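You operate a simulated robot arm through the tools that you are given. There is no shell and no other tool.

Carry out the task below with a simulated robot arm. There is one attempt and no reset: what you move stays moved.

JOB
Put things in order on the top of the loading table. At the end: the short teal housing stands where the brown little carton (marked "95 pcs") stood; the brown little carton from the top of the loading table stands where the grey housing stood; the grey housing from the top of the loading table stands on top of the black roll of tape; the blue fuse from the top of the loading table stands on top of the white gauge; whatever was shut is shut again. Leave all else as you found it, and nothing knocked over.

Only the result counts: the job must be done as asked and must still hold three seconds after the hand-in. Knocking over, shifting, dropping, spilling or breaking anything else fails it.

ROBOT AND FRAMES
A 6-joint arm with a two-finger parallel gripper, fixed in place. Base frame: the origin is at the foot of the arm, x ahead of it, y to its left, z up; the work surface is at about z = 0. Readings come in cm, rad, newtons and seconds.
With the tool pointing down near the work surface it reaches from about 14 to 58 cm from the base axis. Its first joint turns from -1.152 to 1.152 rad. Payload 2.1 kg.
The TCP is the grasp point between the finger pads, 3 cm short of the fingertips. In the tool frame z runs along the fingers and y along their closing line. Largest opening 9.4 cm; finger width 2.8, thickness 1; the body of the gripper, 5 by 9.6 cm, starts 5.5 cm behind the TCP.
Orientation is told as [roll, pitch, yaw] about the base's x, y, z axes, in that order, counted from this pose: with the fingers straight down and closing along the base's y, the tool's x points along the base's -x, its y along +y and its z along -z.

CONTROLS
- The arm moves only by the tool nudge_tool. Its argument "steps" is a list that holds one entry, the list of rows, each a list of 7 numbers: the closure in counts, from 0 (fully open) to 255 (shut), then the shift along the base's x, y, z in units of 20 mm (1.0 is 20 mm), then the turn, a rotation vector about the base's x, y, z in units of 8 degrees (1.0 is 8 degrees). In form: [[[gripper, dx, dy, dz, ax, ay, az], ...]]. A call has 1 to 20 rows; each row shifts and turns the commanded pose from where the row before left it. A call with a number of a shift or a turn outside -1 to 1 is refused whole. A row lasts 0.2 s, in which the tool goes at most 5 cm and 0.15 rad; a call with a longer step from one row to the next is refused whole, and so is a gripper value outside its range. A pose out of reach is approached as far as the arm can. The call stops where the force on the tool passes 40 N (or 10 N more than at its start, if that is more) or the arm is blocked; 0.2 s more then pass. The fingers move at their own pace (about 7.2 cm/s each) and stop on an object; they squeeze with about 42 N. The grip force told is the motor's: it shows also when the fingers shut on nothing. Time passes only in rows, and 0.2 s behind the last, so rows that do not move let the fingers close. The reply holds the time, the measured pose of the TCP, the force on the tool along the base axes, the opening and the grip force, in the units named above and with some noise, with the torque about the TCP (base axes, N m) and any sound that the robot's microphone picked up.
- Cameras (640 x 400 px; columns grow to the right, rows downward): "scene" is fixed at [7.54, -38.8, 47.69]; the picture's right is [0.55, -0.83, 0.00], its down [-0.58, -0.39, -0.71] and it looks along [0.59, 0.40, -0.70] (base axes); focal length 284 px, centre (320, 200). "wrist" rides on the gripper at [7.6, 1.4, -10.3] in the tool frame; the picture's right is [-0.18, 0.98, 0.00], its down [-0.75, -0.14, -0.64] and it looks along [-0.63, -0.12, 0.77] (tool axes); focal length 243 px, centre (320, 200). There is no depth. A picture from a camera that has moved, and an enlarged one, comes with that camera's place and axes in the base frame and with its lens. The place of the scene camera against the robot may be out by one fixed shift of up to 1.2 cm in any direction.
- camera(camera): a new picture of that camera. The clock stands still meanwhile.
- close_up(camera, box): a new picture of the part [left, top, right, bottom] of that camera's present view, enlarged. The clock stands still meanwhile.
- sign_off(): hands the job in; it is judged then, once.

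Places have to be worked out from the pictures, the camera data and where the tool is seen. Open the gripper and draw the arm clear of the work before you hand the job in, unless the task says otherwise.

The tools are called after "Request:" by a JSON object that holds its "fn" and its "kwargs". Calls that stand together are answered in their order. nudge_tool: Moves the arm, as the interface text tells. Its arguments: {"type":"object","properties":{"steps":{"type":"array","items":{"type":"array","items":{"type":"array","items":{"type":"number"}}}}},"required":["steps"]} The other tools are called the same way: camera (camera) takes a picture; close_up (camera, box) takes an enlarged picture of a part of a camera's view; sign_off () hands the job in.

At the start:

```text
clock: 0.0
ee_pos: [31.51, -8.28, 25.64]
tcp_rot: [0.001, -0.003, 0.002]
contact_force: [-0.3, -0.1, -0.2]
ft_torque: [-0.02, 0.02, 0.02]
opening: 9.41
grip_force: 0.1
```

scene: 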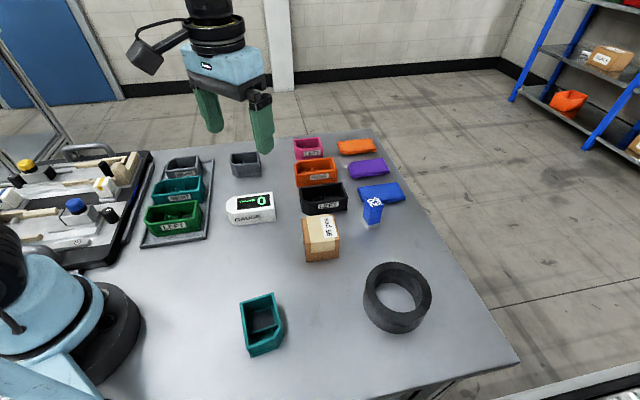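
wrist: 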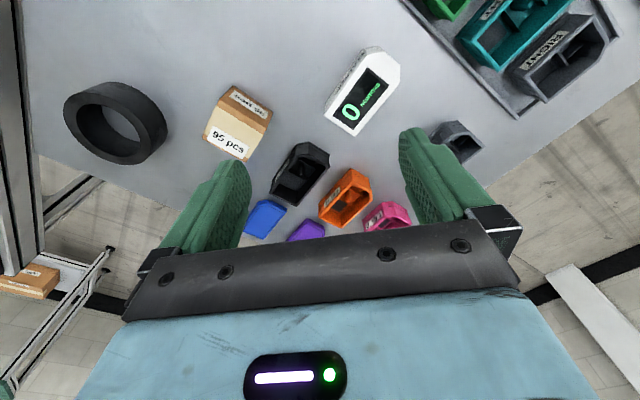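

I start by looking closely at the scene to identify each object and where it stands.

Request:
{"fn": "close_up", "kwargs": {"camera": "scene", "box": [220, 120, 420, 245]}}

Request:
{"fn": "close_up", "kwargs": {"camera": "scene", "box": [220, 240, 460, 390]}}

Request:
{"fn": "close_up", "kwargs": {"camera": "scene", "box": [0, 120, 240, 270]}}

Request:
{"fn": "camera", "kwargs": {"camera": "wrist"}}

```text
3.20 times, centred on (320, 182) of scene
camera zoom: at [7.54, -38.8, 47.69], right [0.55, -0.83, 0.0], down [-0.58, -0.39, -0.71], along [0.59, 0.4, -0.7], focal length 909 px, centre (320, 256)
```

zoom: 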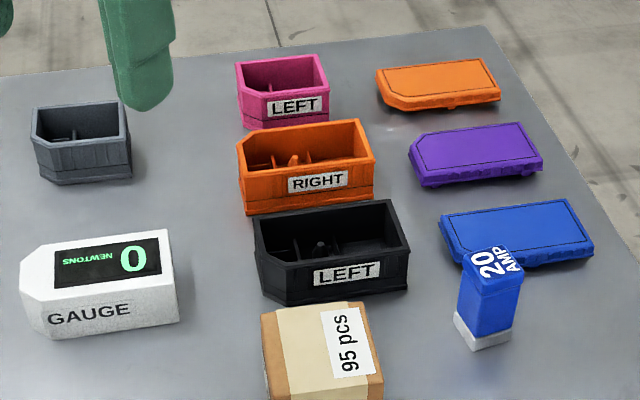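

```text
2.67 times, centred on (340, 315) of scene
camera zoom: at [7.54, -38.8, 47.69], right [0.55, -0.83, 0.0], down [-0.58, -0.39, -0.71], along [0.59, 0.4, -0.7], focal length 757 px, centre (267, -107)
```

zoom: 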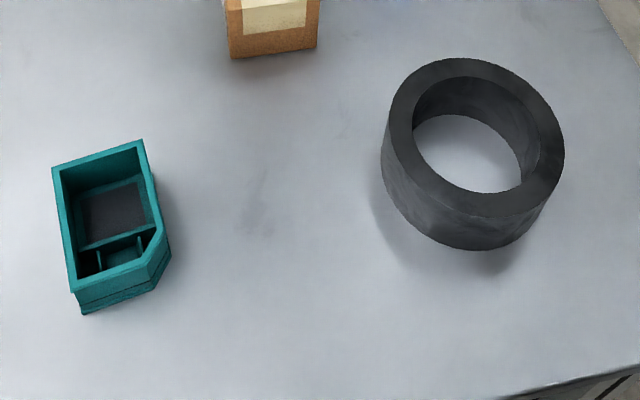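

```text
2.67 times, centred on (120, 195) of scene
camera zoom: at [7.54, -38.8, 47.69], right [0.55, -0.83, 0.0], down [-0.58, -0.39, -0.71], along [0.59, 0.4, -0.7], focal length 757 px, centre (853, 213)
```

zoom: 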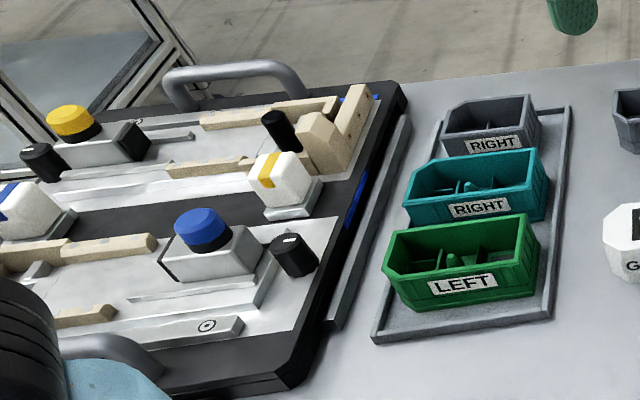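

```text
taken
camera wrist: at [23.81, -6.9, 35.74], right [0.18, 0.98, 0.0], down [0.75, -0.14, 0.64], along [0.63, -0.12, -0.77], focal length 243 px, centre (320, 200)
```

wrist: 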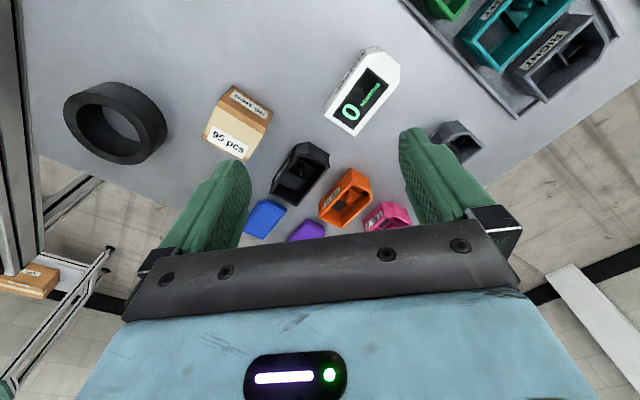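

The front teal housing, lone grey housing, carton, gauge, fuse and tape are all identified. I zoom in on the wrist view, whose pose is known exactly, to measure positions.

Request:
{"fn": "close_up", "kwargs": {"camera": "wrist", "box": [40, 60, 280, 210]}}

Request:
{"fn": "close_up", "kwargs": {"camera": "wrist", "box": [240, 30, 440, 155]}}

Request:
{"fn": "close_up", "kwargs": {"camera": "wrist", "box": [230, 130, 430, 255]}}

Request:
{"fn": "close_up", "kwargs": {"camera": "wrist", "box": [400, 60, 560, 160]}}

```text
2.67 times, centred on (160, 135) of wrist
camera zoom: at [23.81, -6.9, 35.74], right [0.18, 0.98, 0.0], down [0.75, -0.14, 0.64], along [0.63, -0.12, -0.77], focal length 647 px, centre (747, 373)
```

zoom: 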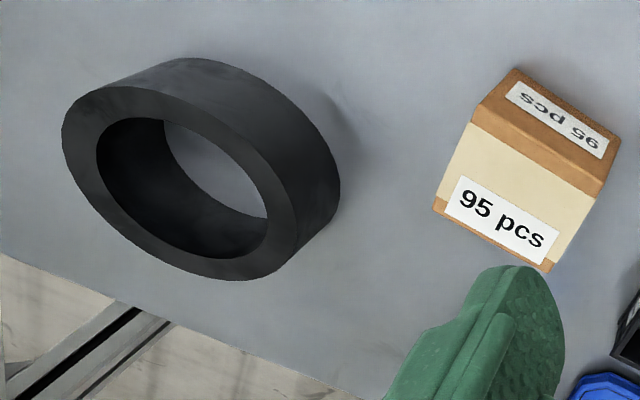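

```text
3.20 times, centred on (340, 92) of wrist
camera zoom: at [23.81, -6.9, 35.74], right [0.18, 0.98, 0.0], down [0.75, -0.14, 0.64], along [0.63, -0.12, -0.77], focal length 776 px, centre (256, 544)
```

zoom: 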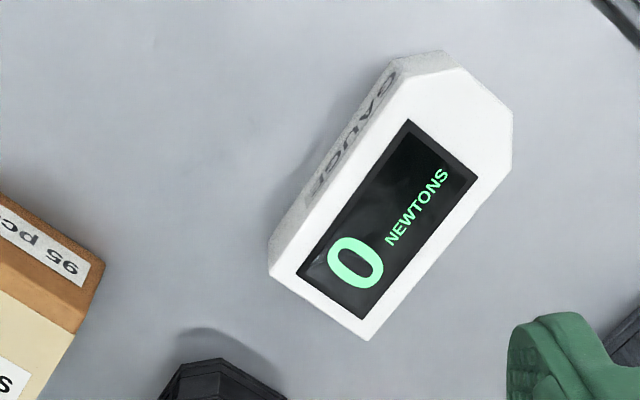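

```text
3.20 times, centred on (330, 192) of wrist
camera zoom: at [23.81, -6.9, 35.74], right [0.18, 0.98, 0.0], down [0.75, -0.14, 0.64], along [0.63, -0.12, -0.77], focal length 776 px, centre (288, 224)
```

zoom: 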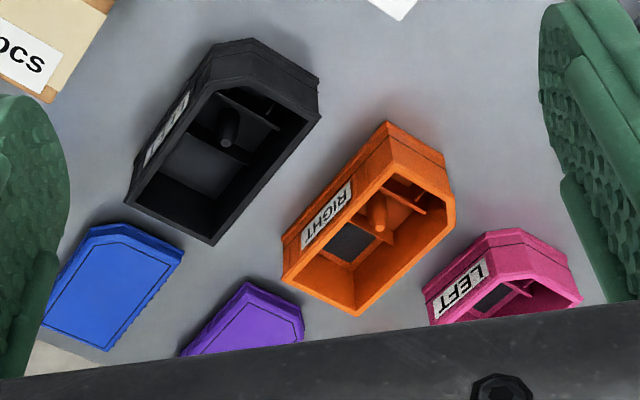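

```text
4.00 times, centred on (480, 110) of wrist
camera zoom: at [23.81, -6.9, 35.74], right [0.18, 0.98, 0.0], down [0.75, -0.14, 0.64], along [0.63, -0.12, -0.77], focal length 970 px, centre (-320, 560)
```

zoom: 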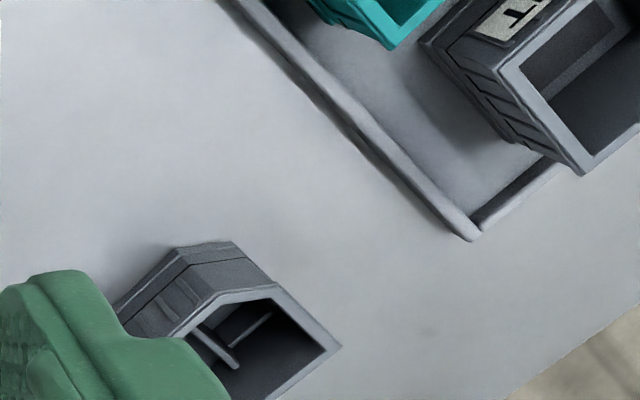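

The arm is high and clear of everything, so I pull the tool back toward the base and slightly down to get an unobstructed wrist view over the objects.

Request:
{"fn": "nudge_tool", "kwargs": {"steps": [[[0, -1, 0, 0, 0, 0, 0], [0, -1, 0, 0, 0, 0, 0], [0, -1, 0, 0, 0, 0, 0], [0, -1, 0, 0, 0, 0, 0], [0, -1, 0, 0, 0, 0, 0], [0, 0, 0, 0, 0, 0, 0]]]}}

Request:
{"fn": "camera", "kwargs": {"camera": "wrist"}}

Request:
{"fn": "camera", "kwargs": {"camera": "scene"}}

```text
clock: 1.4
ee_pos: [21.6, -8.44, 25.5]
tcp_rot: [0.001, -0.002, 0.0]
contact_force: [0.3, -1.6, -0.5]
ft_torque: [-0.02, -0.01, -0.02]
opening: 9.39
grip_force: 0.1
```

```text
taken
camera wrist: at [13.88, -6.99, 35.65], right [0.18, 0.98, 0.0], down [0.75, -0.14, 0.64], along [0.63, -0.12, -0.77], focal length 243 px, centre (320, 200)
```

wrist: 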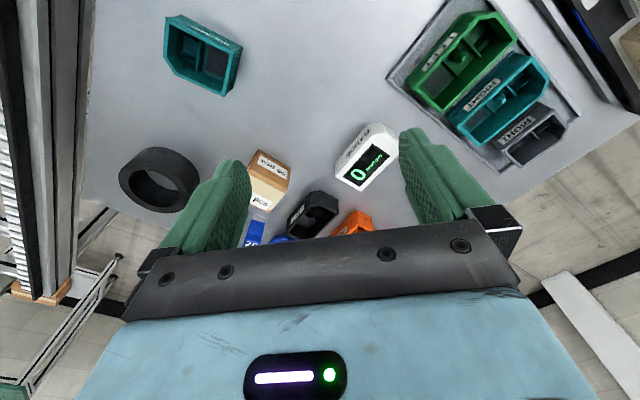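

```text
taken
```

scene: 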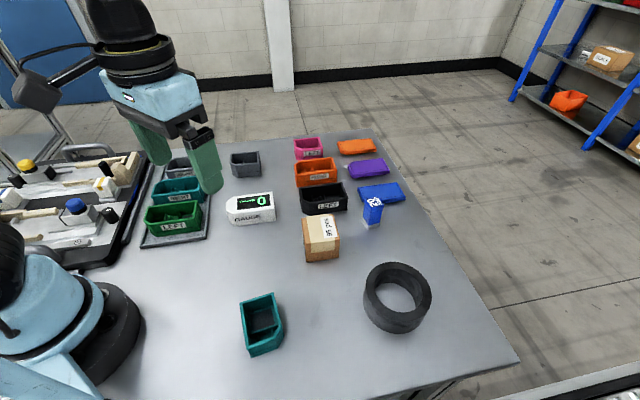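

The gripper hardware blocks the lower half of the view, so I zoom in on the objects above it.

Request:
{"fn": "close_up", "kwargs": {"camera": "wrist", "box": [110, 0, 270, 100]}}

Request:
{"fn": "close_up", "kwargs": {"camera": "wrist", "box": [110, 130, 310, 255]}}

Request:
{"fn": "close_up", "kwargs": {"camera": "wrist", "box": [380, 0, 580, 125]}}

Request:
{"fn": "close_up", "kwargs": {"camera": "wrist", "box": [230, 110, 410, 222]}}

Request:
{"fn": "close_up", "kwargs": {"camera": "scene", "box": [215, 120, 415, 245]}}

```text
4.00 times, centred on (190, 50) of wrist
camera zoom: at [13.88, -6.99, 35.65], right [0.18, 0.98, 0.0], down [0.75, -0.14, 0.64], along [0.63, -0.12, -0.77], focal length 970 px, centre (840, 800)
```

zoom: 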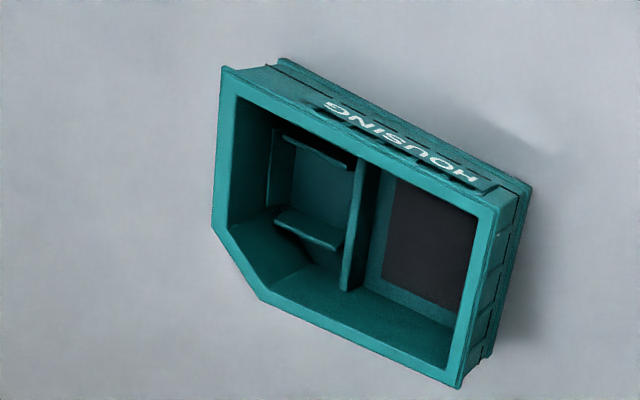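

```text
3.20 times, centred on (210, 192) of wrist
camera zoom: at [13.88, -6.99, 35.65], right [0.18, 0.98, 0.0], down [0.75, -0.14, 0.64], along [0.63, -0.12, -0.77], focal length 776 px, centre (672, 224)
```

zoom: 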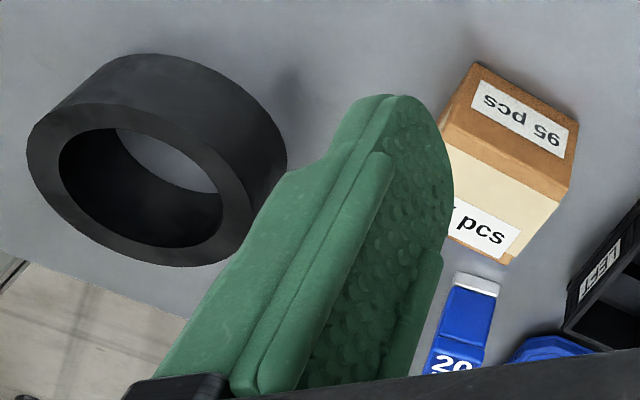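

```text
3.20 times, centred on (480, 62) of wrist
camera zoom: at [13.88, -6.99, 35.65], right [0.18, 0.98, 0.0], down [0.75, -0.14, 0.64], along [0.63, -0.12, -0.77], focal length 776 px, centre (-192, 640)
```

zoom: 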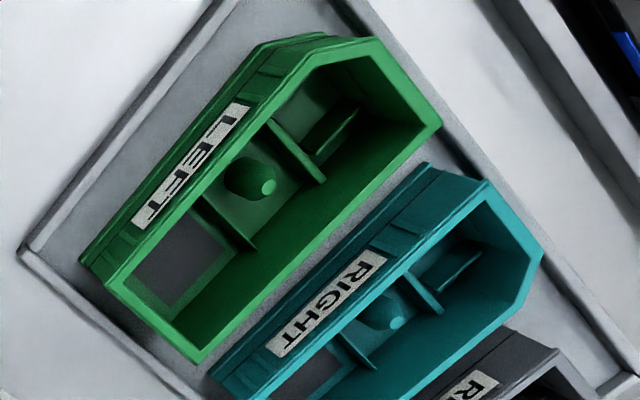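

```text
3.56 times, centred on (320, 166) of wrist
camera zoom: at [13.88, -6.99, 35.65], right [0.18, 0.98, 0.0], down [0.75, -0.14, 0.64], along [0.63, -0.12, -0.77], focal length 863 px, centre (320, 321)
```

zoom: 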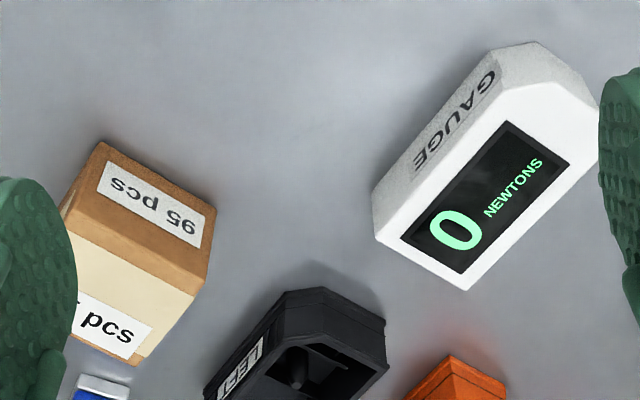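

```text
3.20 times, centred on (315, 182) of scene
camera zoom: at [7.54, -38.8, 47.69], right [0.55, -0.83, 0.0], down [-0.58, -0.39, -0.71], along [0.59, 0.4, -0.7], focal length 909 px, centre (336, 256)
```

zoom: 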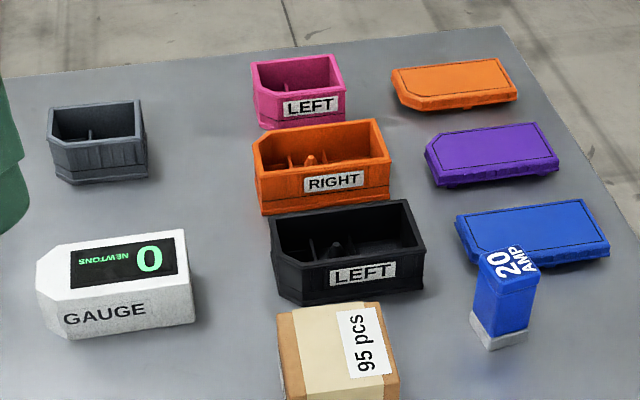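

I've roughly located the items: teal housing ≈(16.8,-21.8), carton ≈(35,-20) and about 7 cm tall, tape top ≈(32,-37.3) at about 4.8 cm. Next I hover near the lone grey housing to measure it from close up.

Request:
{"fn": "nudge_tool", "kwargs": {"steps": [[[0, 0.92, 0.77, -0.2, 0, 0, 0], [0, 0.92, 0.77, -0.2, 0, 0, 0], [0, 0.92, 0.77, -0.2, 0, 0, 0], [0, 0.92, 0.77, -0.2, 0, 0, 0], [0, 0.92, 0.77, -0.2, 0, 0, 0], [0, 0.92, 0.77, -0.2, 0, 0, 0], [0, 0.92, 0.77, -0.2, 0, 0, 0], [0, 0.92, 0.77, -0.2, 0, 0, 0], [0, 0.92, 0.77, -0.2, 0, 0, 0], [0, 0.5, 0.5, -0.2, 0, 0, 0], [0, 0, 0, 0, 0, 0, 0]]]}}

Request:
{"fn": "camera", "kwargs": {"camera": "wrist"}}

Request:
{"fn": "camera", "kwargs": {"camera": "scene"}}

```text
clock: 3.8
ee_pos: [39.06, 6.68, 21.74]
tcp_rot: [0.0, -0.002, -0.001]
contact_force: [-0.2, 0.2, -0.5]
ft_torque: [0.03, -0.01, 0.03]
opening: 9.39
grip_force: 0.1
```

```text
taken
camera wrist: at [31.27, 8.13, 31.86], right [0.18, 0.98, 0.0], down [0.75, -0.14, 0.64], along [0.63, -0.12, -0.77], focal length 243 px, centre (320, 200)
```

wrist: 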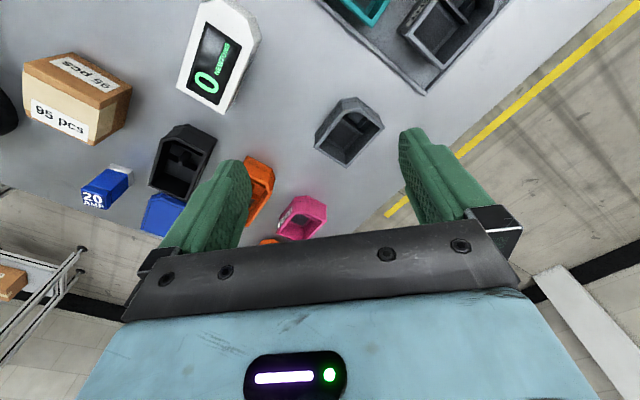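

```text
taken
```

scene: 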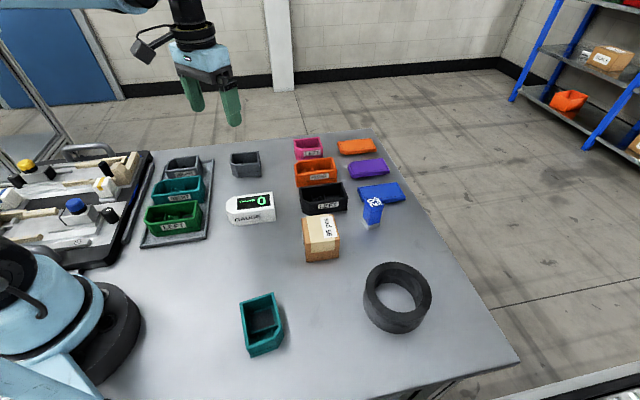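

The grey housing is now clearly visible between the fingers; I zoom in on it, the gauge, and the carton and fuse.

Request:
{"fn": "close_up", "kwargs": {"camera": "wrist", "box": [290, 80, 410, 180]}}

Request:
{"fn": "close_up", "kwargs": {"camera": "wrist", "box": [160, 0, 280, 120]}}

Request:
{"fn": "close_up", "kwargs": {"camera": "wrist", "box": [10, 40, 220, 240]}}

```text
4.00 times, centred on (350, 130) of wrist
camera zoom: at [31.27, 8.13, 31.86], right [0.18, 0.98, 0.0], down [0.75, -0.14, 0.64], along [0.63, -0.12, -0.77], focal length 970 px, centre (200, 480)
```

zoom: 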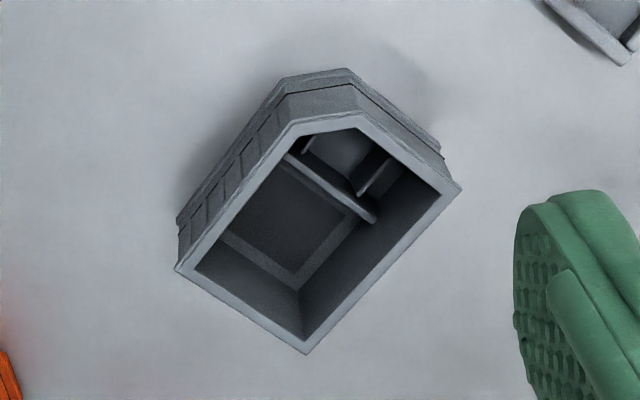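

```text
3.33 times, centred on (220, 60) of wrist
camera zoom: at [31.27, 8.13, 31.86], right [0.18, 0.98, 0.0], down [0.75, -0.14, 0.64], along [0.63, -0.12, -0.77], focal length 809 px, centre (653, 667)
```

zoom: 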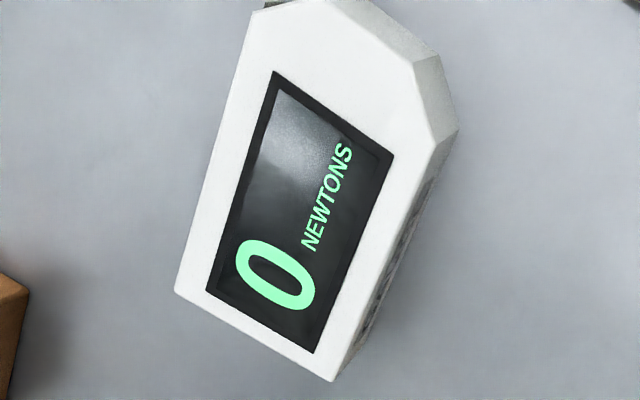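

```text
2.00 times, centred on (115, 140) of wrist
camera zoom: at [31.27, 8.13, 31.86], right [0.18, 0.98, 0.0], down [0.75, -0.14, 0.64], along [0.63, -0.12, -0.77], focal length 485 px, centre (730, 320)
```

zoom: 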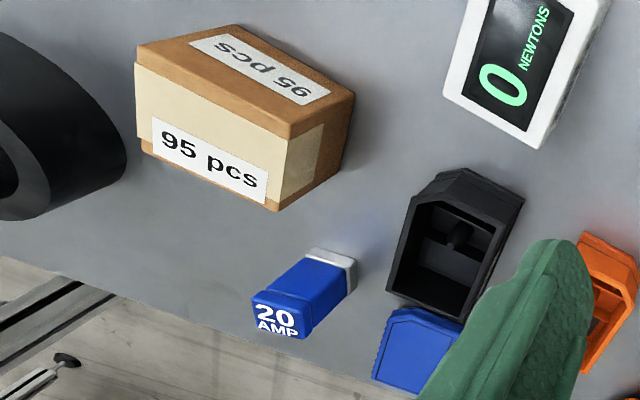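

Measurements so far: grey housing centre ≈(44.9, 9.2), about 7.2×5.4×4 cm with its long axis at about 134°. Gauge top is at about 4.15 cm, centre ≈(34.1,-2.9). I move above the grey housing and turn the tool about -45° so the fingers close across its width.

Request:
{"fn": "nudge_tool", "kwargs": {"steps": [[[0, 0.487, 0.21, -0.3, 0, 0, -0.948], [0, 0.487, 0.21, -0.3, 0, 0, -0.948], [0, 0.487, 0.21, -0.3, 0, 0, -0.948], [0, 0.487, 0.21, -0.3, 0, 0, -0.948], [0, 0.487, 0.21, -0.3, 0, 0, -0.948], [0, 0.487, 0.21, -0.3, 0, 0, -0.948], [0, 0, 0, 0, 0, 0, 0]]]}}

Request:
{"fn": "camera", "kwargs": {"camera": "wrist"}}

Request:
{"fn": "close_up", "kwargs": {"camera": "wrist", "box": [240, 60, 420, 180]}}

```text
clock: 5.4
ee_pos: [44.85, 9.16, 17.99]
tcp_rot: [-0.001, -0.001, -0.794]
contact_force: [0.0, -0.6, -0.3]
ft_torque: [0.01, -0.01, 0.01]
opening: 9.41
grip_force: 0.0
```

```text
taken
camera wrist: at [40.49, 15.53, 28.08], right [0.83, 0.56, 0.0], down [0.43, -0.64, 0.64], along [0.36, -0.53, -0.77], focal length 243 px, centre (320, 200)
```

wrist: 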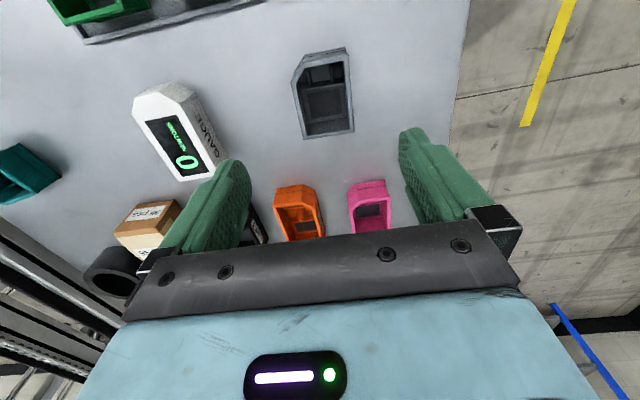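

```text
3.33 times, centred on (330, 120) of wrist
camera zoom: at [40.49, 15.53, 28.08], right [0.83, 0.56, 0.0], down [0.43, -0.64, 0.64], along [0.36, -0.53, -0.77], focal length 809 px, centre (287, 467)
```

zoom: 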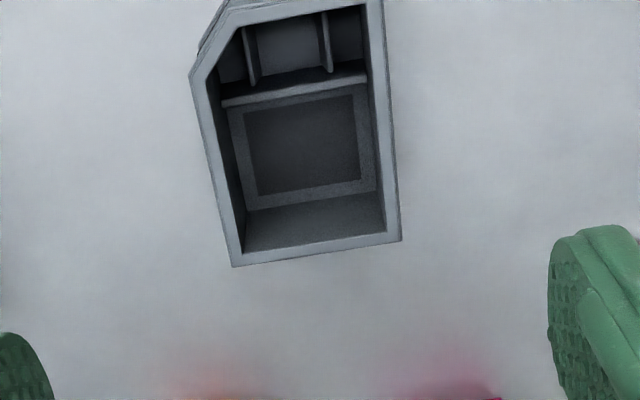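

The measurement is consistent (centre ≈(45.0, 9.25)) and the fingers straddle it. I descend to z≈4 and close the gripper.

Request:
{"fn": "nudge_tool", "kwargs": {"steps": [[[0, 0.05, 0.04, -1, 0, 0, 0.05], [0, 0, 0, -1, 0, 0, 0], [0, 0, 0, -1, 0, 0, 0], [0, 0, 0, -1, 0, 0, 0], [0, 0, 0, -1, 0, 0, 0], [0, 0, 0, -1, 0, 0, 0], [0, 0, 0, -0.5, 0, 0, 0], [0, 0, 0, -0.5, 0, 0, 0], [0, 0, 0, 0, 0, 0, 0]]]}}

Request:
{"fn": "camera", "kwargs": {"camera": "wrist"}}

Request:
{"fn": "camera", "kwargs": {"camera": "scene"}}

```text
clock: 7.4
ee_pos: [45.0, 9.1, 4.11]
tcp_rot: [-0.001, -0.001, -0.785]
contact_force: [0.9, -0.4, -0.1]
ft_torque: [-0.02, 0.0, -0.03]
opening: 9.4
grip_force: 0.0
```

```text
taken
camera wrist: at [40.47, 15.56, 14.2], right [0.83, 0.56, 0.0], down [0.43, -0.63, 0.64], along [0.36, -0.53, -0.77], focal length 243 px, centre (320, 200)
```

wrist: 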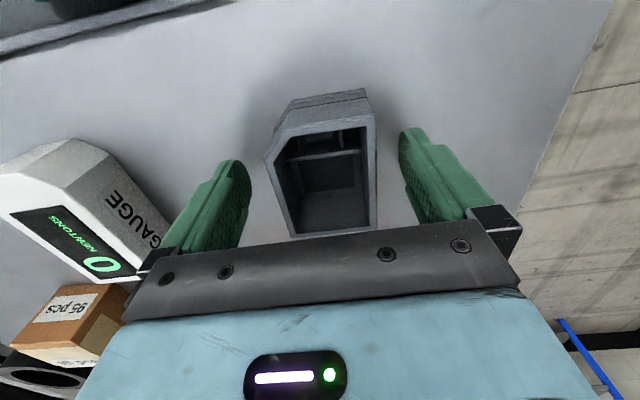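

```text
taken
```

scene: 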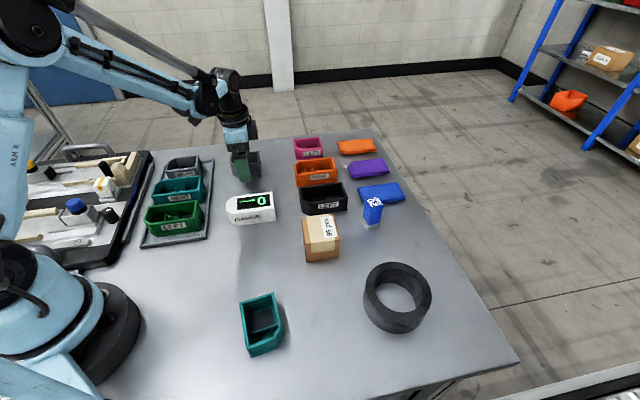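

The housing sits centred between the fingers. I close the gripper.

Request:
{"fn": "nudge_tool", "kwargs": {"steps": [[[255, 0, 0, 0, 0, 0, 0], [255, 0, 0, 0, 0, 0, 0], [255, 0, 0, 0, 0, 0, 0], [255, 0, 0, 0, 0, 0, 0]]]}}

Request:
{"fn": "close_up", "kwargs": {"camera": "wrist", "box": [170, 60, 490, 260]}}

```text
clock: 8.4
ee_pos: [44.89, 9.18, 4.08]
tcp_rot: [-0.003, 0.0, -0.786]
contact_force: [0.0, -0.4, 0.5]
ft_torque: [0.01, 0.01, -0.02]
opening: 5.8
grip_force: 41.9
```

```text
2.00 times, centred on (330, 160) of wrist
camera zoom: at [40.47, 15.55, 14.21], right [0.83, 0.56, 0.0], down [0.43, -0.63, 0.64], along [0.36, -0.53, -0.77], focal length 485 px, centre (300, 280)
```

zoom: 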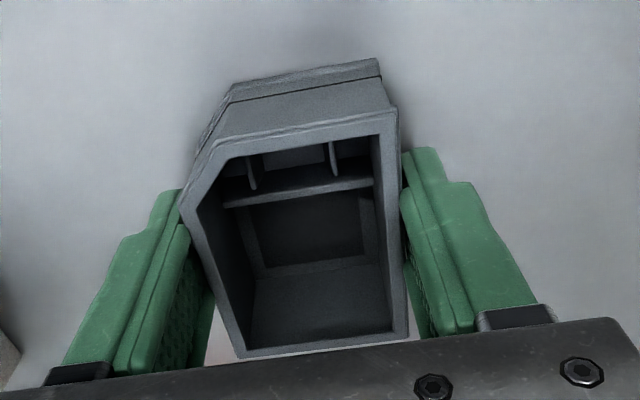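

The grip is firm at 5.8 cm. I lift straight up before moving across.

Request:
{"fn": "nudge_tool", "kwargs": {"steps": [[[255, 0, 0, 0.4, 0, 0, 0], [255, 0, 0, 0.8, 0, 0, 0], [255, 0, 0, 1, 0, 0, 0], [255, 0, 0, 1, 0, 0, 0], [255, 0, 0, 1, 0, 0, 0], [255, 0, 0, 1, 0, 0, 0], [255, 0, 0, 1, 0, 0, 0], [255, 0, 0, 1, 0, 0, 0], [255, 0, 0, 0.8, 0, 0, 0], [255, 0, 0, 0, 0, 0, 0]]]}}

Request:
{"fn": "camera", "kwargs": {"camera": "wrist"}}

```text
clock: 10.6
ee_pos: [45.0, 9.22, 20.01]
tcp_rot: [-0.001, -0.002, -0.786]
contact_force: [-0.8, -0.6, 0.3]
ft_torque: [-0.02, 0.0, 0.0]
opening: 0.0
grip_force: 33.4
```

```text
taken
camera wrist: at [40.57, 15.57, 30.13], right [0.83, 0.56, 0.0], down [0.43, -0.63, 0.64], along [0.36, -0.53, -0.77], focal length 243 px, centre (320, 200)
```

wrist: 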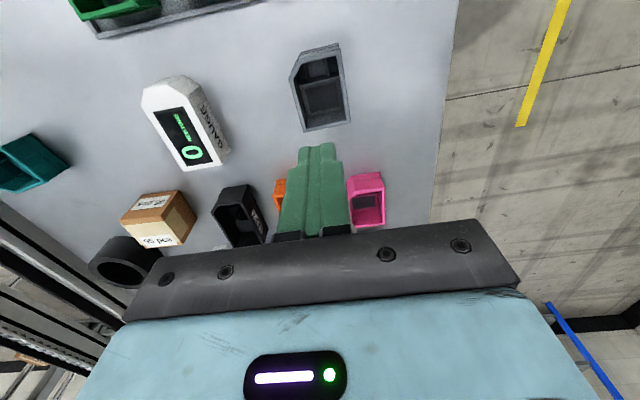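

The fingers slipped off: the opening reads 0 and the housing is still on the table. I look closely at it to see its shape and whether it shifted.

Request:
{"fn": "close_up", "kwargs": {"camera": "wrist", "box": [270, 30, 370, 140]}}

Request:
{"fn": "close_up", "kwargs": {"camera": "scene", "box": [215, 135, 285, 190]}}

Request:
{"fn": "close_up", "kwargs": {"camera": "scene", "box": [215, 280, 305, 365]}}

```text
3.64 times, centred on (320, 85) of wrist
camera zoom: at [40.57, 15.57, 30.13], right [0.83, 0.56, 0.0], down [0.43, -0.63, 0.64], along [0.36, -0.53, -0.77], focal length 882 px, centre (320, 618)
```

zoom: 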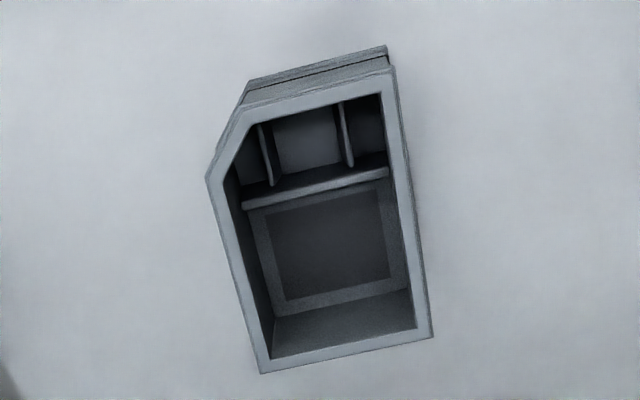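

```text
7.27 times, centred on (250, 162) of scene
camera zoom: at [7.54, -38.8, 47.69], right [0.55, -0.83, 0.0], down [-0.58, -0.39, -0.71], along [0.59, 0.4, -0.7], focal length 2066 px, centre (829, 473)
```

zoom: 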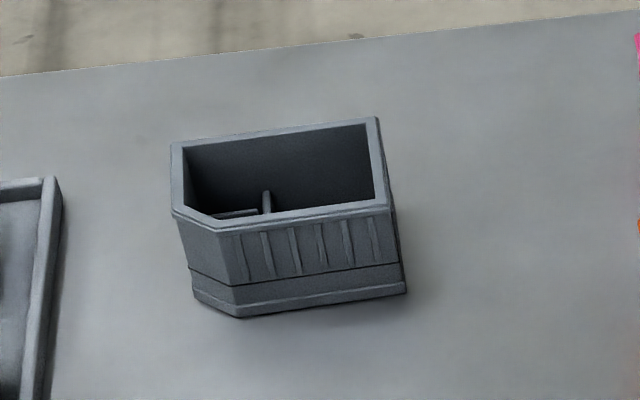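

```text
4.71 times, centred on (260, 322) of scene
camera zoom: at [7.54, -38.8, 47.69], right [0.55, -0.83, 0.0], down [-0.58, -0.39, -0.71], along [0.59, 0.4, -0.7], focal length 1336 px, centre (602, -376)
```

zoom: 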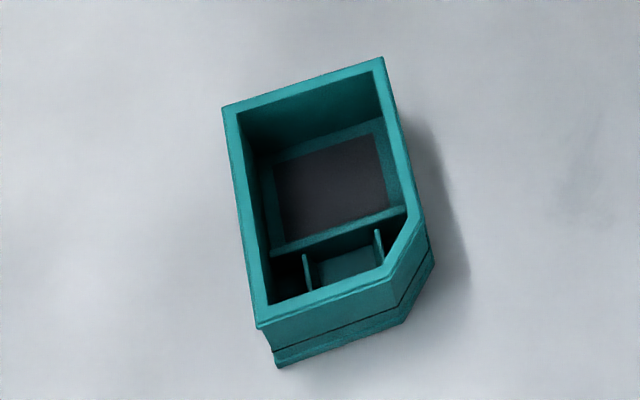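

The housing hasn't moved; it has a narrow base flange and ribs, and the fingertips probably only caught an edge. I reopen, go lower (tips just above the table), grip again and lift in small increments while watching the forces.

Request:
{"fn": "nudge_tool", "kwargs": {"steps": [[[0, 0, 0, 0, 0, 0, 0], [0, 0, 0, 0, 0, 0, 0], [0, 0, 0, 0, 0, 0, 0], [0, 0, 0, -1, 0, 0, 0], [0, 0, 0, -1, 0, 0, 0], [0, 0, 0, -1, 0, 0, 0], [0, 0, 0, -1, 0, 0, 0], [0, 0, 0, -1, 0, 0, 0], [0, 0, 0, -1, 0, 0, 0], [0, 0, 0, -1, 0, 0, 0], [0, 0, 0, -0.7, 0, 0, 0], [0, 0, 0, -0.3, 0, 0, 0], [0, 0, 0, -0.25, 0, 0, 0], [0, 0, 0, 0, 0, 0, 0]]]}}

Request:
{"fn": "nudge_tool", "kwargs": {"steps": [[[255, 0, 0, 0, 0, 0, 0], [255, 0, 0, 0, 0, 0, 0], [255, 0, 0, 0, 0, 0, 0], [255, 0, 0, 0, 0, 0, 0]]]}}

Request:
{"fn": "close_up", "kwargs": {"camera": "wrist", "box": [170, 60, 490, 260]}}

```text
clock: 13.6
ee_pos: [45.01, 9.14, 3.57]
tcp_rot: [0.0, -0.002, -0.784]
contact_force: [0.2, -0.5, 0.1]
ft_torque: [-0.01, 0.03, -0.03]
opening: 9.39
grip_force: 0.1
```

```text
clock: 14.6
ee_pos: [44.9, 9.19, 3.52]
tcp_rot: [-0.001, -0.001, -0.786]
contact_force: [-0.4, -0.1, 0.2]
ft_torque: [-0.03, -0.02, 0.01]
opening: 5.81
grip_force: 41.8
```

```text
2.00 times, centred on (330, 160) of wrist
camera zoom: at [40.58, 15.56, 13.61], right [0.83, 0.56, 0.0], down [0.43, -0.63, 0.64], along [0.36, -0.53, -0.77], focal length 485 px, centre (300, 280)
```

zoom: 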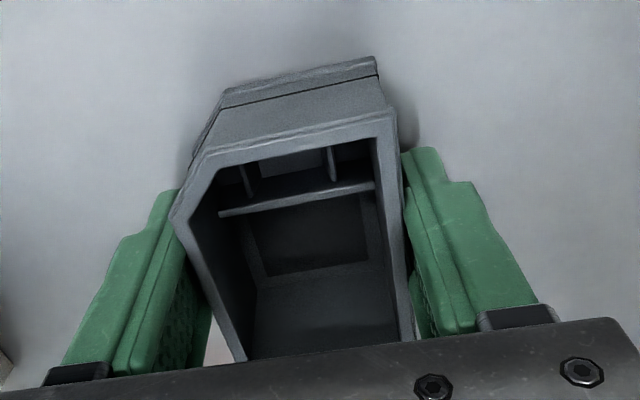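

The opening is again 5.81 cm, now with deeper contact. I lift a few millimetres slowly and check the readings.

Request:
{"fn": "nudge_tool", "kwargs": {"steps": [[[255, 0, 0, 0.1, 0, 0, 0], [255, 0, 0, 0.1, 0, 0, 0], [255, 0, 0, 0.1, 0, 0, 0]]]}}

Request:
{"fn": "nudge_tool", "kwargs": {"steps": [[[255, 0, 0, 0.15, 0, 0, 0], [255, 0, 0, 0.15, 0, 0, 0], [255, 0, 0, 0.15, 0, 0, 0]]]}}

Request:
{"fn": "camera", "kwargs": {"camera": "wrist"}}

```text
clock: 15.4
ee_pos: [45.0, 9.22, 4.09]
tcp_rot: [0.001, 0.0, -0.785]
contact_force: [0.2, 0.7, 0.2]
ft_torque: [-0.02, 0.0, 0.03]
opening: 5.82
grip_force: 42.3
```

```text
clock: 16.2
ee_pos: [44.97, 9.09, 5.02]
tcp_rot: [0.0, 0.0, -0.786]
contact_force: [0.2, 0.0, 0.0]
ft_torque: [0.02, -0.02, 0.02]
opening: 5.82
grip_force: 42.0
```

```text
taken
camera wrist: at [40.51, 15.57, 15.11], right [0.83, 0.56, 0.0], down [0.43, -0.63, 0.64], along [0.36, -0.53, -0.77], focal length 243 px, centre (320, 200)
```

wrist: 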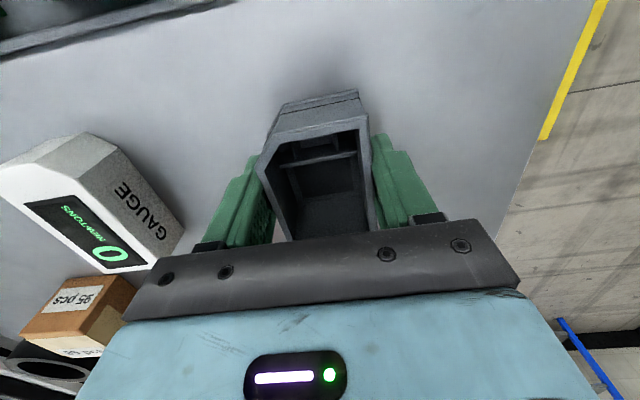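

The opening holds at 5.82. I compare the same crop to see whether the housing rose with the fingers.

Request:
{"fn": "close_up", "kwargs": {"camera": "wrist", "box": [170, 60, 490, 260]}}

Request:
{"fn": "close_up", "kwargs": {"camera": "scene", "box": [205, 125, 295, 200]}}

```text
2.00 times, centred on (330, 160) of wrist
camera zoom: at [40.51, 15.57, 15.11], right [0.83, 0.56, 0.0], down [0.43, -0.63, 0.64], along [0.36, -0.53, -0.77], focal length 485 px, centre (300, 280)
```

zoom: 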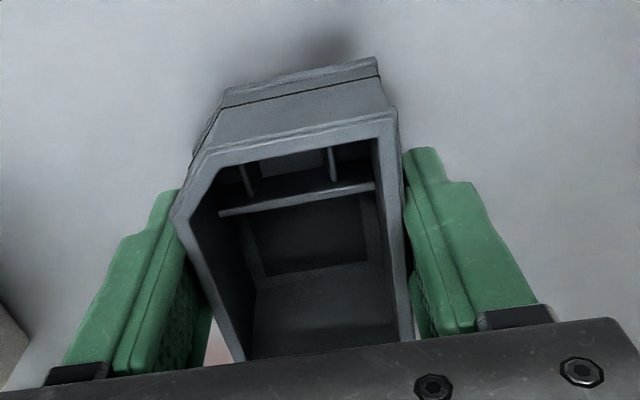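

```text
5.33 times, centred on (250, 162) of scene
camera zoom: at [7.54, -38.8, 47.69], right [0.55, -0.83, 0.0], down [-0.58, -0.39, -0.71], along [0.59, 0.4, -0.7], focal length 1515 px, centre (693, 400)
```

zoom: 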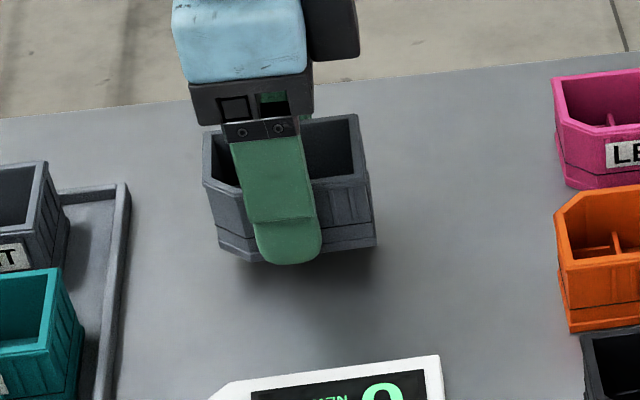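

The crop is identical, so the housing is rising with the fingers; the slower, deeper grip works. I continue lifting gently.

Request:
{"fn": "nudge_tool", "kwargs": {"steps": [[[255, 0, 0, 0.2, 0, 0, 0], [255, 0, 0, 0.2, 0, 0, 0], [255, 0, 0, 0.25, 0, 0, 0], [255, 0, 0, 0.25, 0, 0, 0], [255, 0, 0, 0.3, 0, 0, 0], [255, 0, 0, 0.3, 0, 0, 0], [255, 0, 0, 0.3, 0, 0, 0], [255, 0, 0, 0.3, 0, 0, 0], [255, 0, 0, 0.3, 0, 0, 0], [255, 0, 0, 0.3, 0, 0, 0], [255, 0, 0, 0.3, 0, 0, 0], [255, 0, 0, 0.3, 0, 0, 0], [255, 0, 0, 0.3, 0, 0, 0], [255, 0, 0, 0.3, 0, 0, 0], [255, 0, 0, 0.2, 0, 0, 0], [255, 0, 0, 0.1, 0, 0, 0]]]}}

Request:
{"fn": "close_up", "kwargs": {"camera": "wrist", "box": [170, 60, 490, 260]}}

```text
clock: 19.6
ee_pos: [45.12, 9.16, 13.47]
tcp_rot: [-0.002, -0.002, -0.785]
contact_force: [-0.8, -0.3, -1.2]
ft_torque: [0.0, 0.01, -0.04]
opening: 5.79
grip_force: 42.2
```

```text
2.00 times, centred on (330, 160) of wrist
camera zoom: at [40.58, 15.53, 23.54], right [0.83, 0.56, 0.0], down [0.43, -0.63, 0.64], along [0.36, -0.53, -0.77], focal length 485 px, centre (300, 280)
```

zoom: 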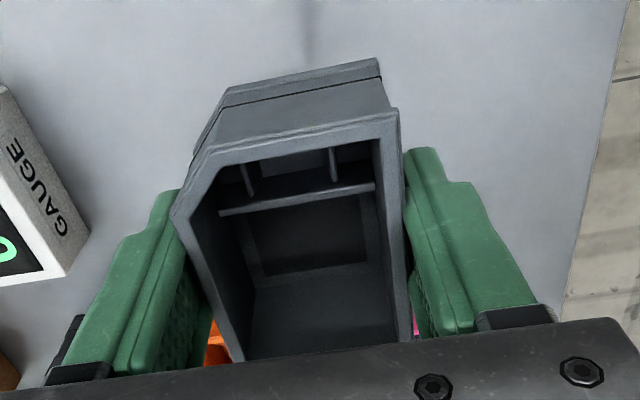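

It is securely held at z≈13.5. I carry it slowly toward the tape roll, well above everything on the way.

Request:
{"fn": "nudge_tool", "kwargs": {"steps": [[[255, -0.042, -0.15, 0.05, 0, 0, 0], [255, -0.083, -0.3, 0.1, 0, 0, 0], [255, -0.11, -0.4, 0.1, 0, 0, 0], [255, -0.139, -0.5, 0.1, 0, 0, 0], [255, -0.139, -0.5, 0.1, 0, 0, 0], [255, -0.139, -0.5, 0, 0, 0, 0], [255, -0.139, -0.5, 0, 0, 0, 0], [255, -0.139, -0.5, 0, 0, 0, 0], [255, -0.139, -0.5, 0, 0, 0, 0], [255, -0.139, -0.5, 0, 0, 0, 0], [255, -0.139, -0.5, 0, 0, 0, 0], [255, -0.139, -0.5, 0, 0, 0, 0], [255, -0.139, -0.5, 0, 0, 0, 0], [255, -0.139, -0.5, 0, 0, 0, 0], [255, -0.139, -0.5, 0, 0, 0, 0], [255, -0.139, -0.5, 0, 0, 0, 0], [255, -0.139, -0.5, 0, 0, 0, 0], [255, -0.139, -0.5, 0, 0, 0, 0], [255, -0.11, -0.4, 0, 0, 0, 0], [255, -0.083, -0.3, 0, 0, 0, 0]]]}}

Request:
{"fn": "camera", "kwargs": {"camera": "wrist"}}

```text
clock: 23.8
ee_pos: [39.92, -8.96, 14.25]
tcp_rot: [0.0, -0.002, -0.787]
contact_force: [0.3, -1.0, -0.8]
ft_torque: [-0.01, 0.0, 0.0]
opening: 5.78
grip_force: 41.8
```

```text
taken
camera wrist: at [35.51, -2.58, 24.41], right [0.83, 0.56, 0.0], down [0.43, -0.63, 0.64], along [0.36, -0.53, -0.77], focal length 243 px, centre (320, 200)
```

wrist: 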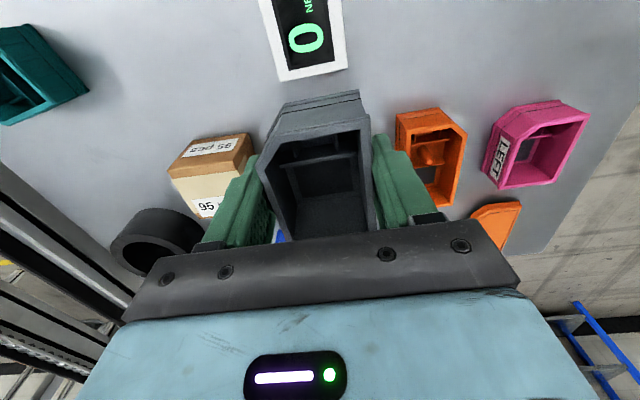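

Still held. I continue toward the tape and stop short so I can measure it.

Request:
{"fn": "nudge_tool", "kwargs": {"steps": [[[255, -0.042, -0.15, 0, 0, 0, 0], [255, -0.083, -0.3, 0, 0, 0, 0], [255, -0.11, -0.4, 0, 0, 0, 0], [255, -0.139, -0.5, 0, 0, 0, 0], [255, -0.139, -0.5, 0, 0, 0, 0], [255, -0.139, -0.5, 0, 0, 0, 0], [255, -0.139, -0.5, 0, 0, 0, 0], [255, -0.139, -0.5, 0, 0, 0, 0], [255, -0.139, -0.5, 0, 0, 0, 0], [255, -0.139, -0.5, 0, 0, 0, 0], [255, -0.139, -0.5, 0, 0, 0, 0], [255, -0.139, -0.5, 0, 0, 0, 0], [255, -0.139, -0.5, 0, 0, 0, 0], [255, -0.139, -0.5, 0, 0, 0, 0], [255, -0.139, -0.5, 0, 0, 0, 0], [255, -0.139, -0.5, 0, 0, 0, 0], [255, -0.139, -0.5, 0, 0, 0, 0], [255, -0.11, -0.4, 0, 0, 0, 0], [255, -0.083, -0.3, 0, 0, 0, 0], [255, 0, 0, 0, 0, 0, 0]]]}}

Request:
{"fn": "camera", "kwargs": {"camera": "wrist"}}

Request:
{"fn": "close_up", "kwargs": {"camera": "scene", "box": [240, 180, 480, 350]}}

```text
clock: 28.0
ee_pos: [35.28, -26.13, 14.31]
tcp_rot: [-0.001, -0.001, -0.786]
contact_force: [-0.3, 0.3, -1.3]
ft_torque: [-0.02, 0.02, 0.01]
opening: 5.78
grip_force: 41.7
```

```text
taken
camera wrist: at [30.81, -19.69, 24.42], right [0.83, 0.56, 0.0], down [0.43, -0.63, 0.64], along [0.36, -0.53, -0.77], focal length 243 px, centre (320, 200)
```

wrist: 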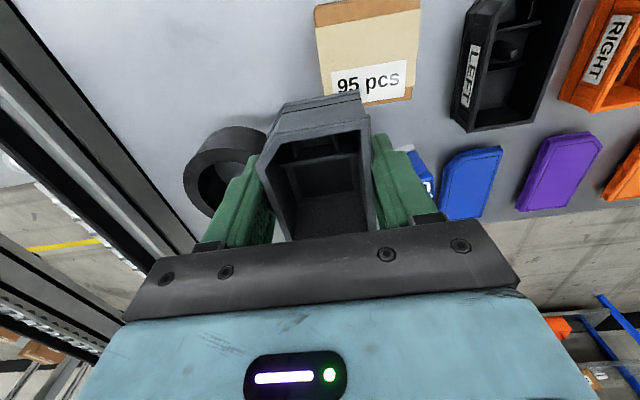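

```text
2.35 times, centred on (360, 265) of scene
camera zoom: at [7.54, -38.8, 47.69], right [0.55, -0.83, 0.0], down [-0.58, -0.39, -0.71], along [0.59, 0.4, -0.7], focal length 668 px, centre (226, 47)
```

zoom: 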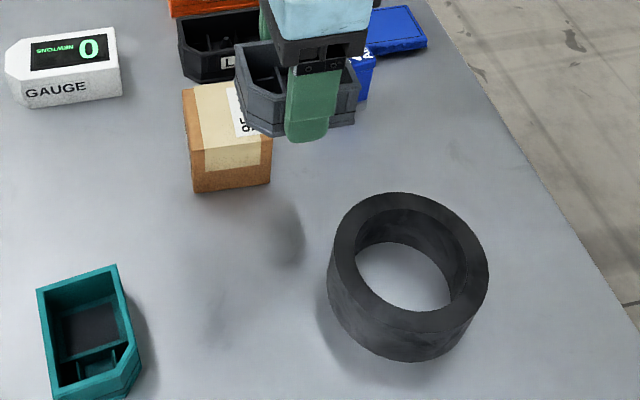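

The scene camera offset comes out at about (1.05, 0.8) cm from cross-checking, which puts the tape centre at ≈(32.6,-37.4), outer radius about 5.45 and hole radius about 3.9. I move above it with a small offset so all the housing's corners rest on the ring.

Request:
{"fn": "nudge_tool", "kwargs": {"steps": [[[255, -0.04, -0.15, 0, 0, 0, 0], [255, -0.08, -0.3, 0, 0, 0, 0], [255, -0.11, -0.4, 0, 0, 0, 0], [255, -0.12, -0.45, 0, 0, 0, 0], [255, -0.12, -0.45, 0, 0, 0, 0], [255, -0.12, -0.45, 0, 0, 0, 0], [255, -0.12, -0.45, 0, 0, 0, 0], [255, -0.12, -0.45, 0, 0, 0, 0], [255, -0.12, -0.45, 0, 0, 0, 0], [255, -0.12, -0.45, 0, 0, 0, 0], [255, -0.12, -0.45, 0, 0, 0, 0], [255, -0.12, -0.45, 0, 0, 0, 0], [255, -0.12, -0.4, 0, 0, 0, 0], [255, -0.1, -0.2, 0, 0, 0, 0], [255, -0.05, 0, 0, 0, 0, 0], [255, 0, 0, 0, 0, 0, 0]]]}}

Request:
{"fn": "camera", "kwargs": {"camera": "wrist"}}

Request:
{"fn": "close_up", "kwargs": {"camera": "scene", "box": [300, 180, 480, 350]}}

```text
clock: 31.4
ee_pos: [32.19, -36.92, 14.35]
tcp_rot: [0.0, -0.002, -0.784]
contact_force: [-1.2, -0.4, -1.1]
ft_torque: [-0.04, 0.02, 0.04]
opening: 5.77
grip_force: 42.1
```

```text
taken
camera wrist: at [27.55, -30.61, 24.42], right [0.83, 0.56, 0.0], down [0.43, -0.63, 0.64], along [0.36, -0.53, -0.77], focal length 243 px, centre (320, 200)
```

wrist: 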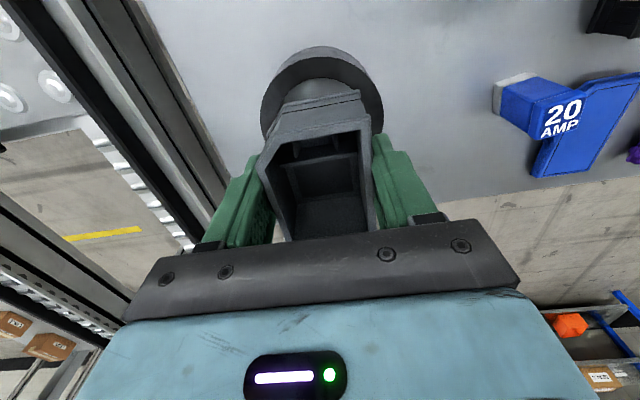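

```text
2.35 times, centred on (390, 265) of scene
camera zoom: at [7.54, -38.8, 47.69], right [0.55, -0.83, 0.0], down [-0.58, -0.39, -0.71], along [0.59, 0.4, -0.7], focal length 668 px, centre (155, 47)
```

zoom: 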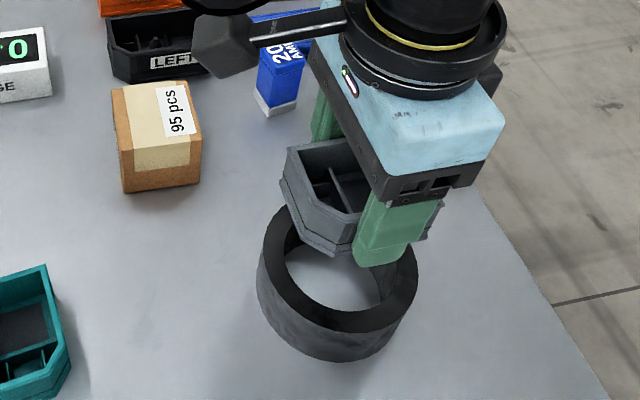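

I zoom on the tape under the held housing to fine-tune the centring.

Request:
{"fn": "close_up", "kwargs": {"camera": "wrist", "box": [240, 30, 400, 150]}}

```text
3.33 times, centred on (320, 90) of wrist
camera zoom: at [27.55, -30.61, 24.42], right [0.83, 0.56, 0.0], down [0.43, -0.63, 0.64], along [0.36, -0.53, -0.77], focal length 809 px, centre (320, 567)
```

zoom: 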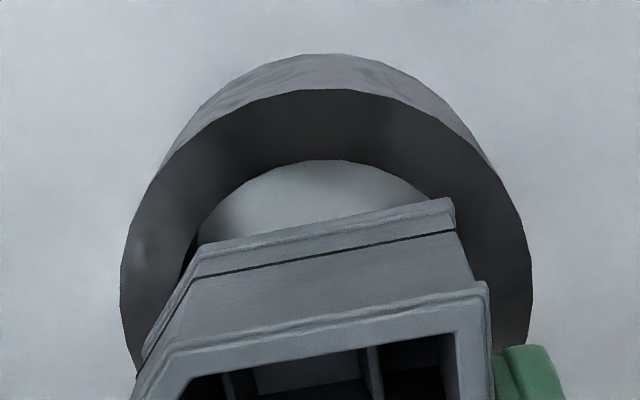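

The tape centre refines to ≈(32.45,-37.55) and its height to about 5 cm. I shift -0.33 cm in y and come down to just above contact.

Request:
{"fn": "nudge_tool", "kwargs": {"steps": [[[255, -0.02, -0.16, -0.1, 0, 0, 0], [255, 0, 0, -0.2, 0, 0, 0], [255, 0, 0, -0.25, 0, 0, 0], [255, 0, 0, -0.25, 0, 0, 0], [255, 0, 0, -0.25, 0, 0, 0], [255, 0, 0, -0.25, 0, 0, 0], [255, 0, 0, -0.25, 0, 0, 0], [255, 0, 0, -0.25, 0, 0, 0], [255, 0, 0, -0.25, 0, 0, 0], [255, 0, 0, -0.1, 0, 0, 0], [255, 0, 0, 0, 0, 0, 0]]]}}

Request:
{"fn": "close_up", "kwargs": {"camera": "wrist", "box": [200, 30, 440, 210]}}

Request:
{"fn": "close_up", "kwargs": {"camera": "scene", "box": [340, 200, 460, 350]}}

```text
clock: 33.8
ee_pos: [31.89, -37.31, 10.13]
tcp_rot: [0.0, -0.002, -0.786]
contact_force: [-0.8, 0.2, -0.7]
ft_torque: [0.04, 0.03, 0.0]
opening: 5.77
grip_force: 41.6
```

```text
2.22 times, centred on (320, 120) of wrist
camera zoom: at [27.53, -30.92, 20.18], right [0.83, 0.56, 0.0], down [0.43, -0.63, 0.64], along [0.36, -0.53, -0.77], focal length 539 px, centre (320, 378)
```

zoom: 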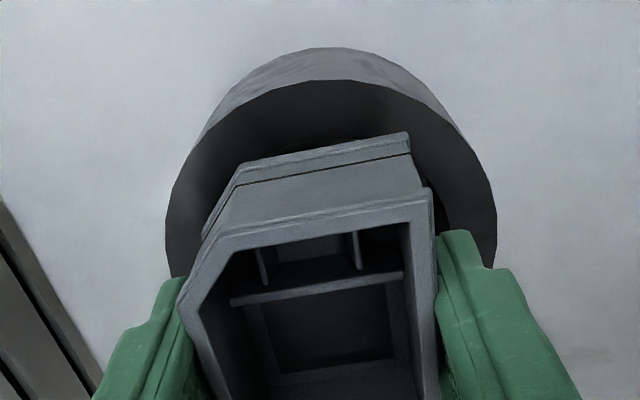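

```text
2.67 times, centred on (400, 275) of scene
camera zoom: at [7.54, -38.8, 47.69], right [0.55, -0.83, 0.0], down [-0.58, -0.39, -0.71], along [0.59, 0.4, -0.7], focal length 757 px, centre (107, 0)
```

zoom: 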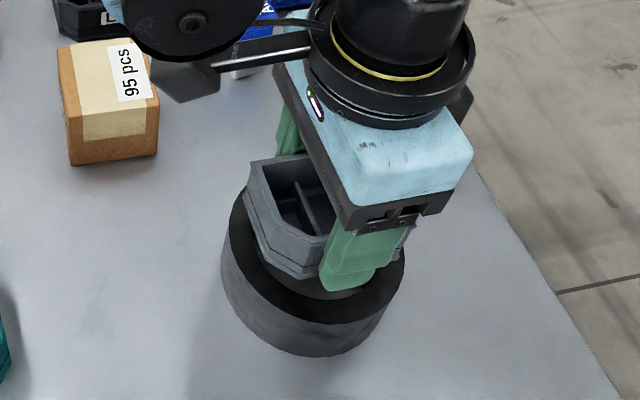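

Ring centre ≈(32.27,-37.5), top at about 5.0 cm; the tool is at the intended offset. I descend in small steps while watching for contact at TCP z≈8.5.

Request:
{"fn": "nudge_tool", "kwargs": {"steps": [[[255, 0, 0, -0.1, 0, 0, 0], [255, 0, 0, -0.1, 0, 0, 0], [255, 0, 0, -0.1, 0, 0, 0], [255, 0, 0, -0.1, 0, 0, 0], [255, 0, 0, -0.1, 0, 0, 0], [255, 0, 0, -0.1, 0, 0, 0], [255, 0, 0, 0, 0, 0, 0]]]}}

Request:
{"fn": "nudge_tool", "kwargs": {"steps": [[[255, 0, 0, -0.06, 0, 0, 0], [255, 0, 0, -0.06, 0, 0, 0], [255, 0, 0, 0, 0, 0, 0]]]}}

```text
clock: 35.4
ee_pos: [31.83, -37.28, 8.77]
tcp_rot: [0.002, -0.002, -0.786]
contact_force: [0.1, -0.2, -1.4]
ft_torque: [0.0, 0.01, 0.02]
opening: 5.77
grip_force: 41.6
```

```text
clock: 36.2
ee_pos: [32.03, -37.4, 8.54]
tcp_rot: [-0.001, -0.002, -0.785]
contact_force: [0.5, -0.6, -0.5]
ft_torque: [0.01, 0.0, 0.0]
opening: 5.76
grip_force: 41.7
```

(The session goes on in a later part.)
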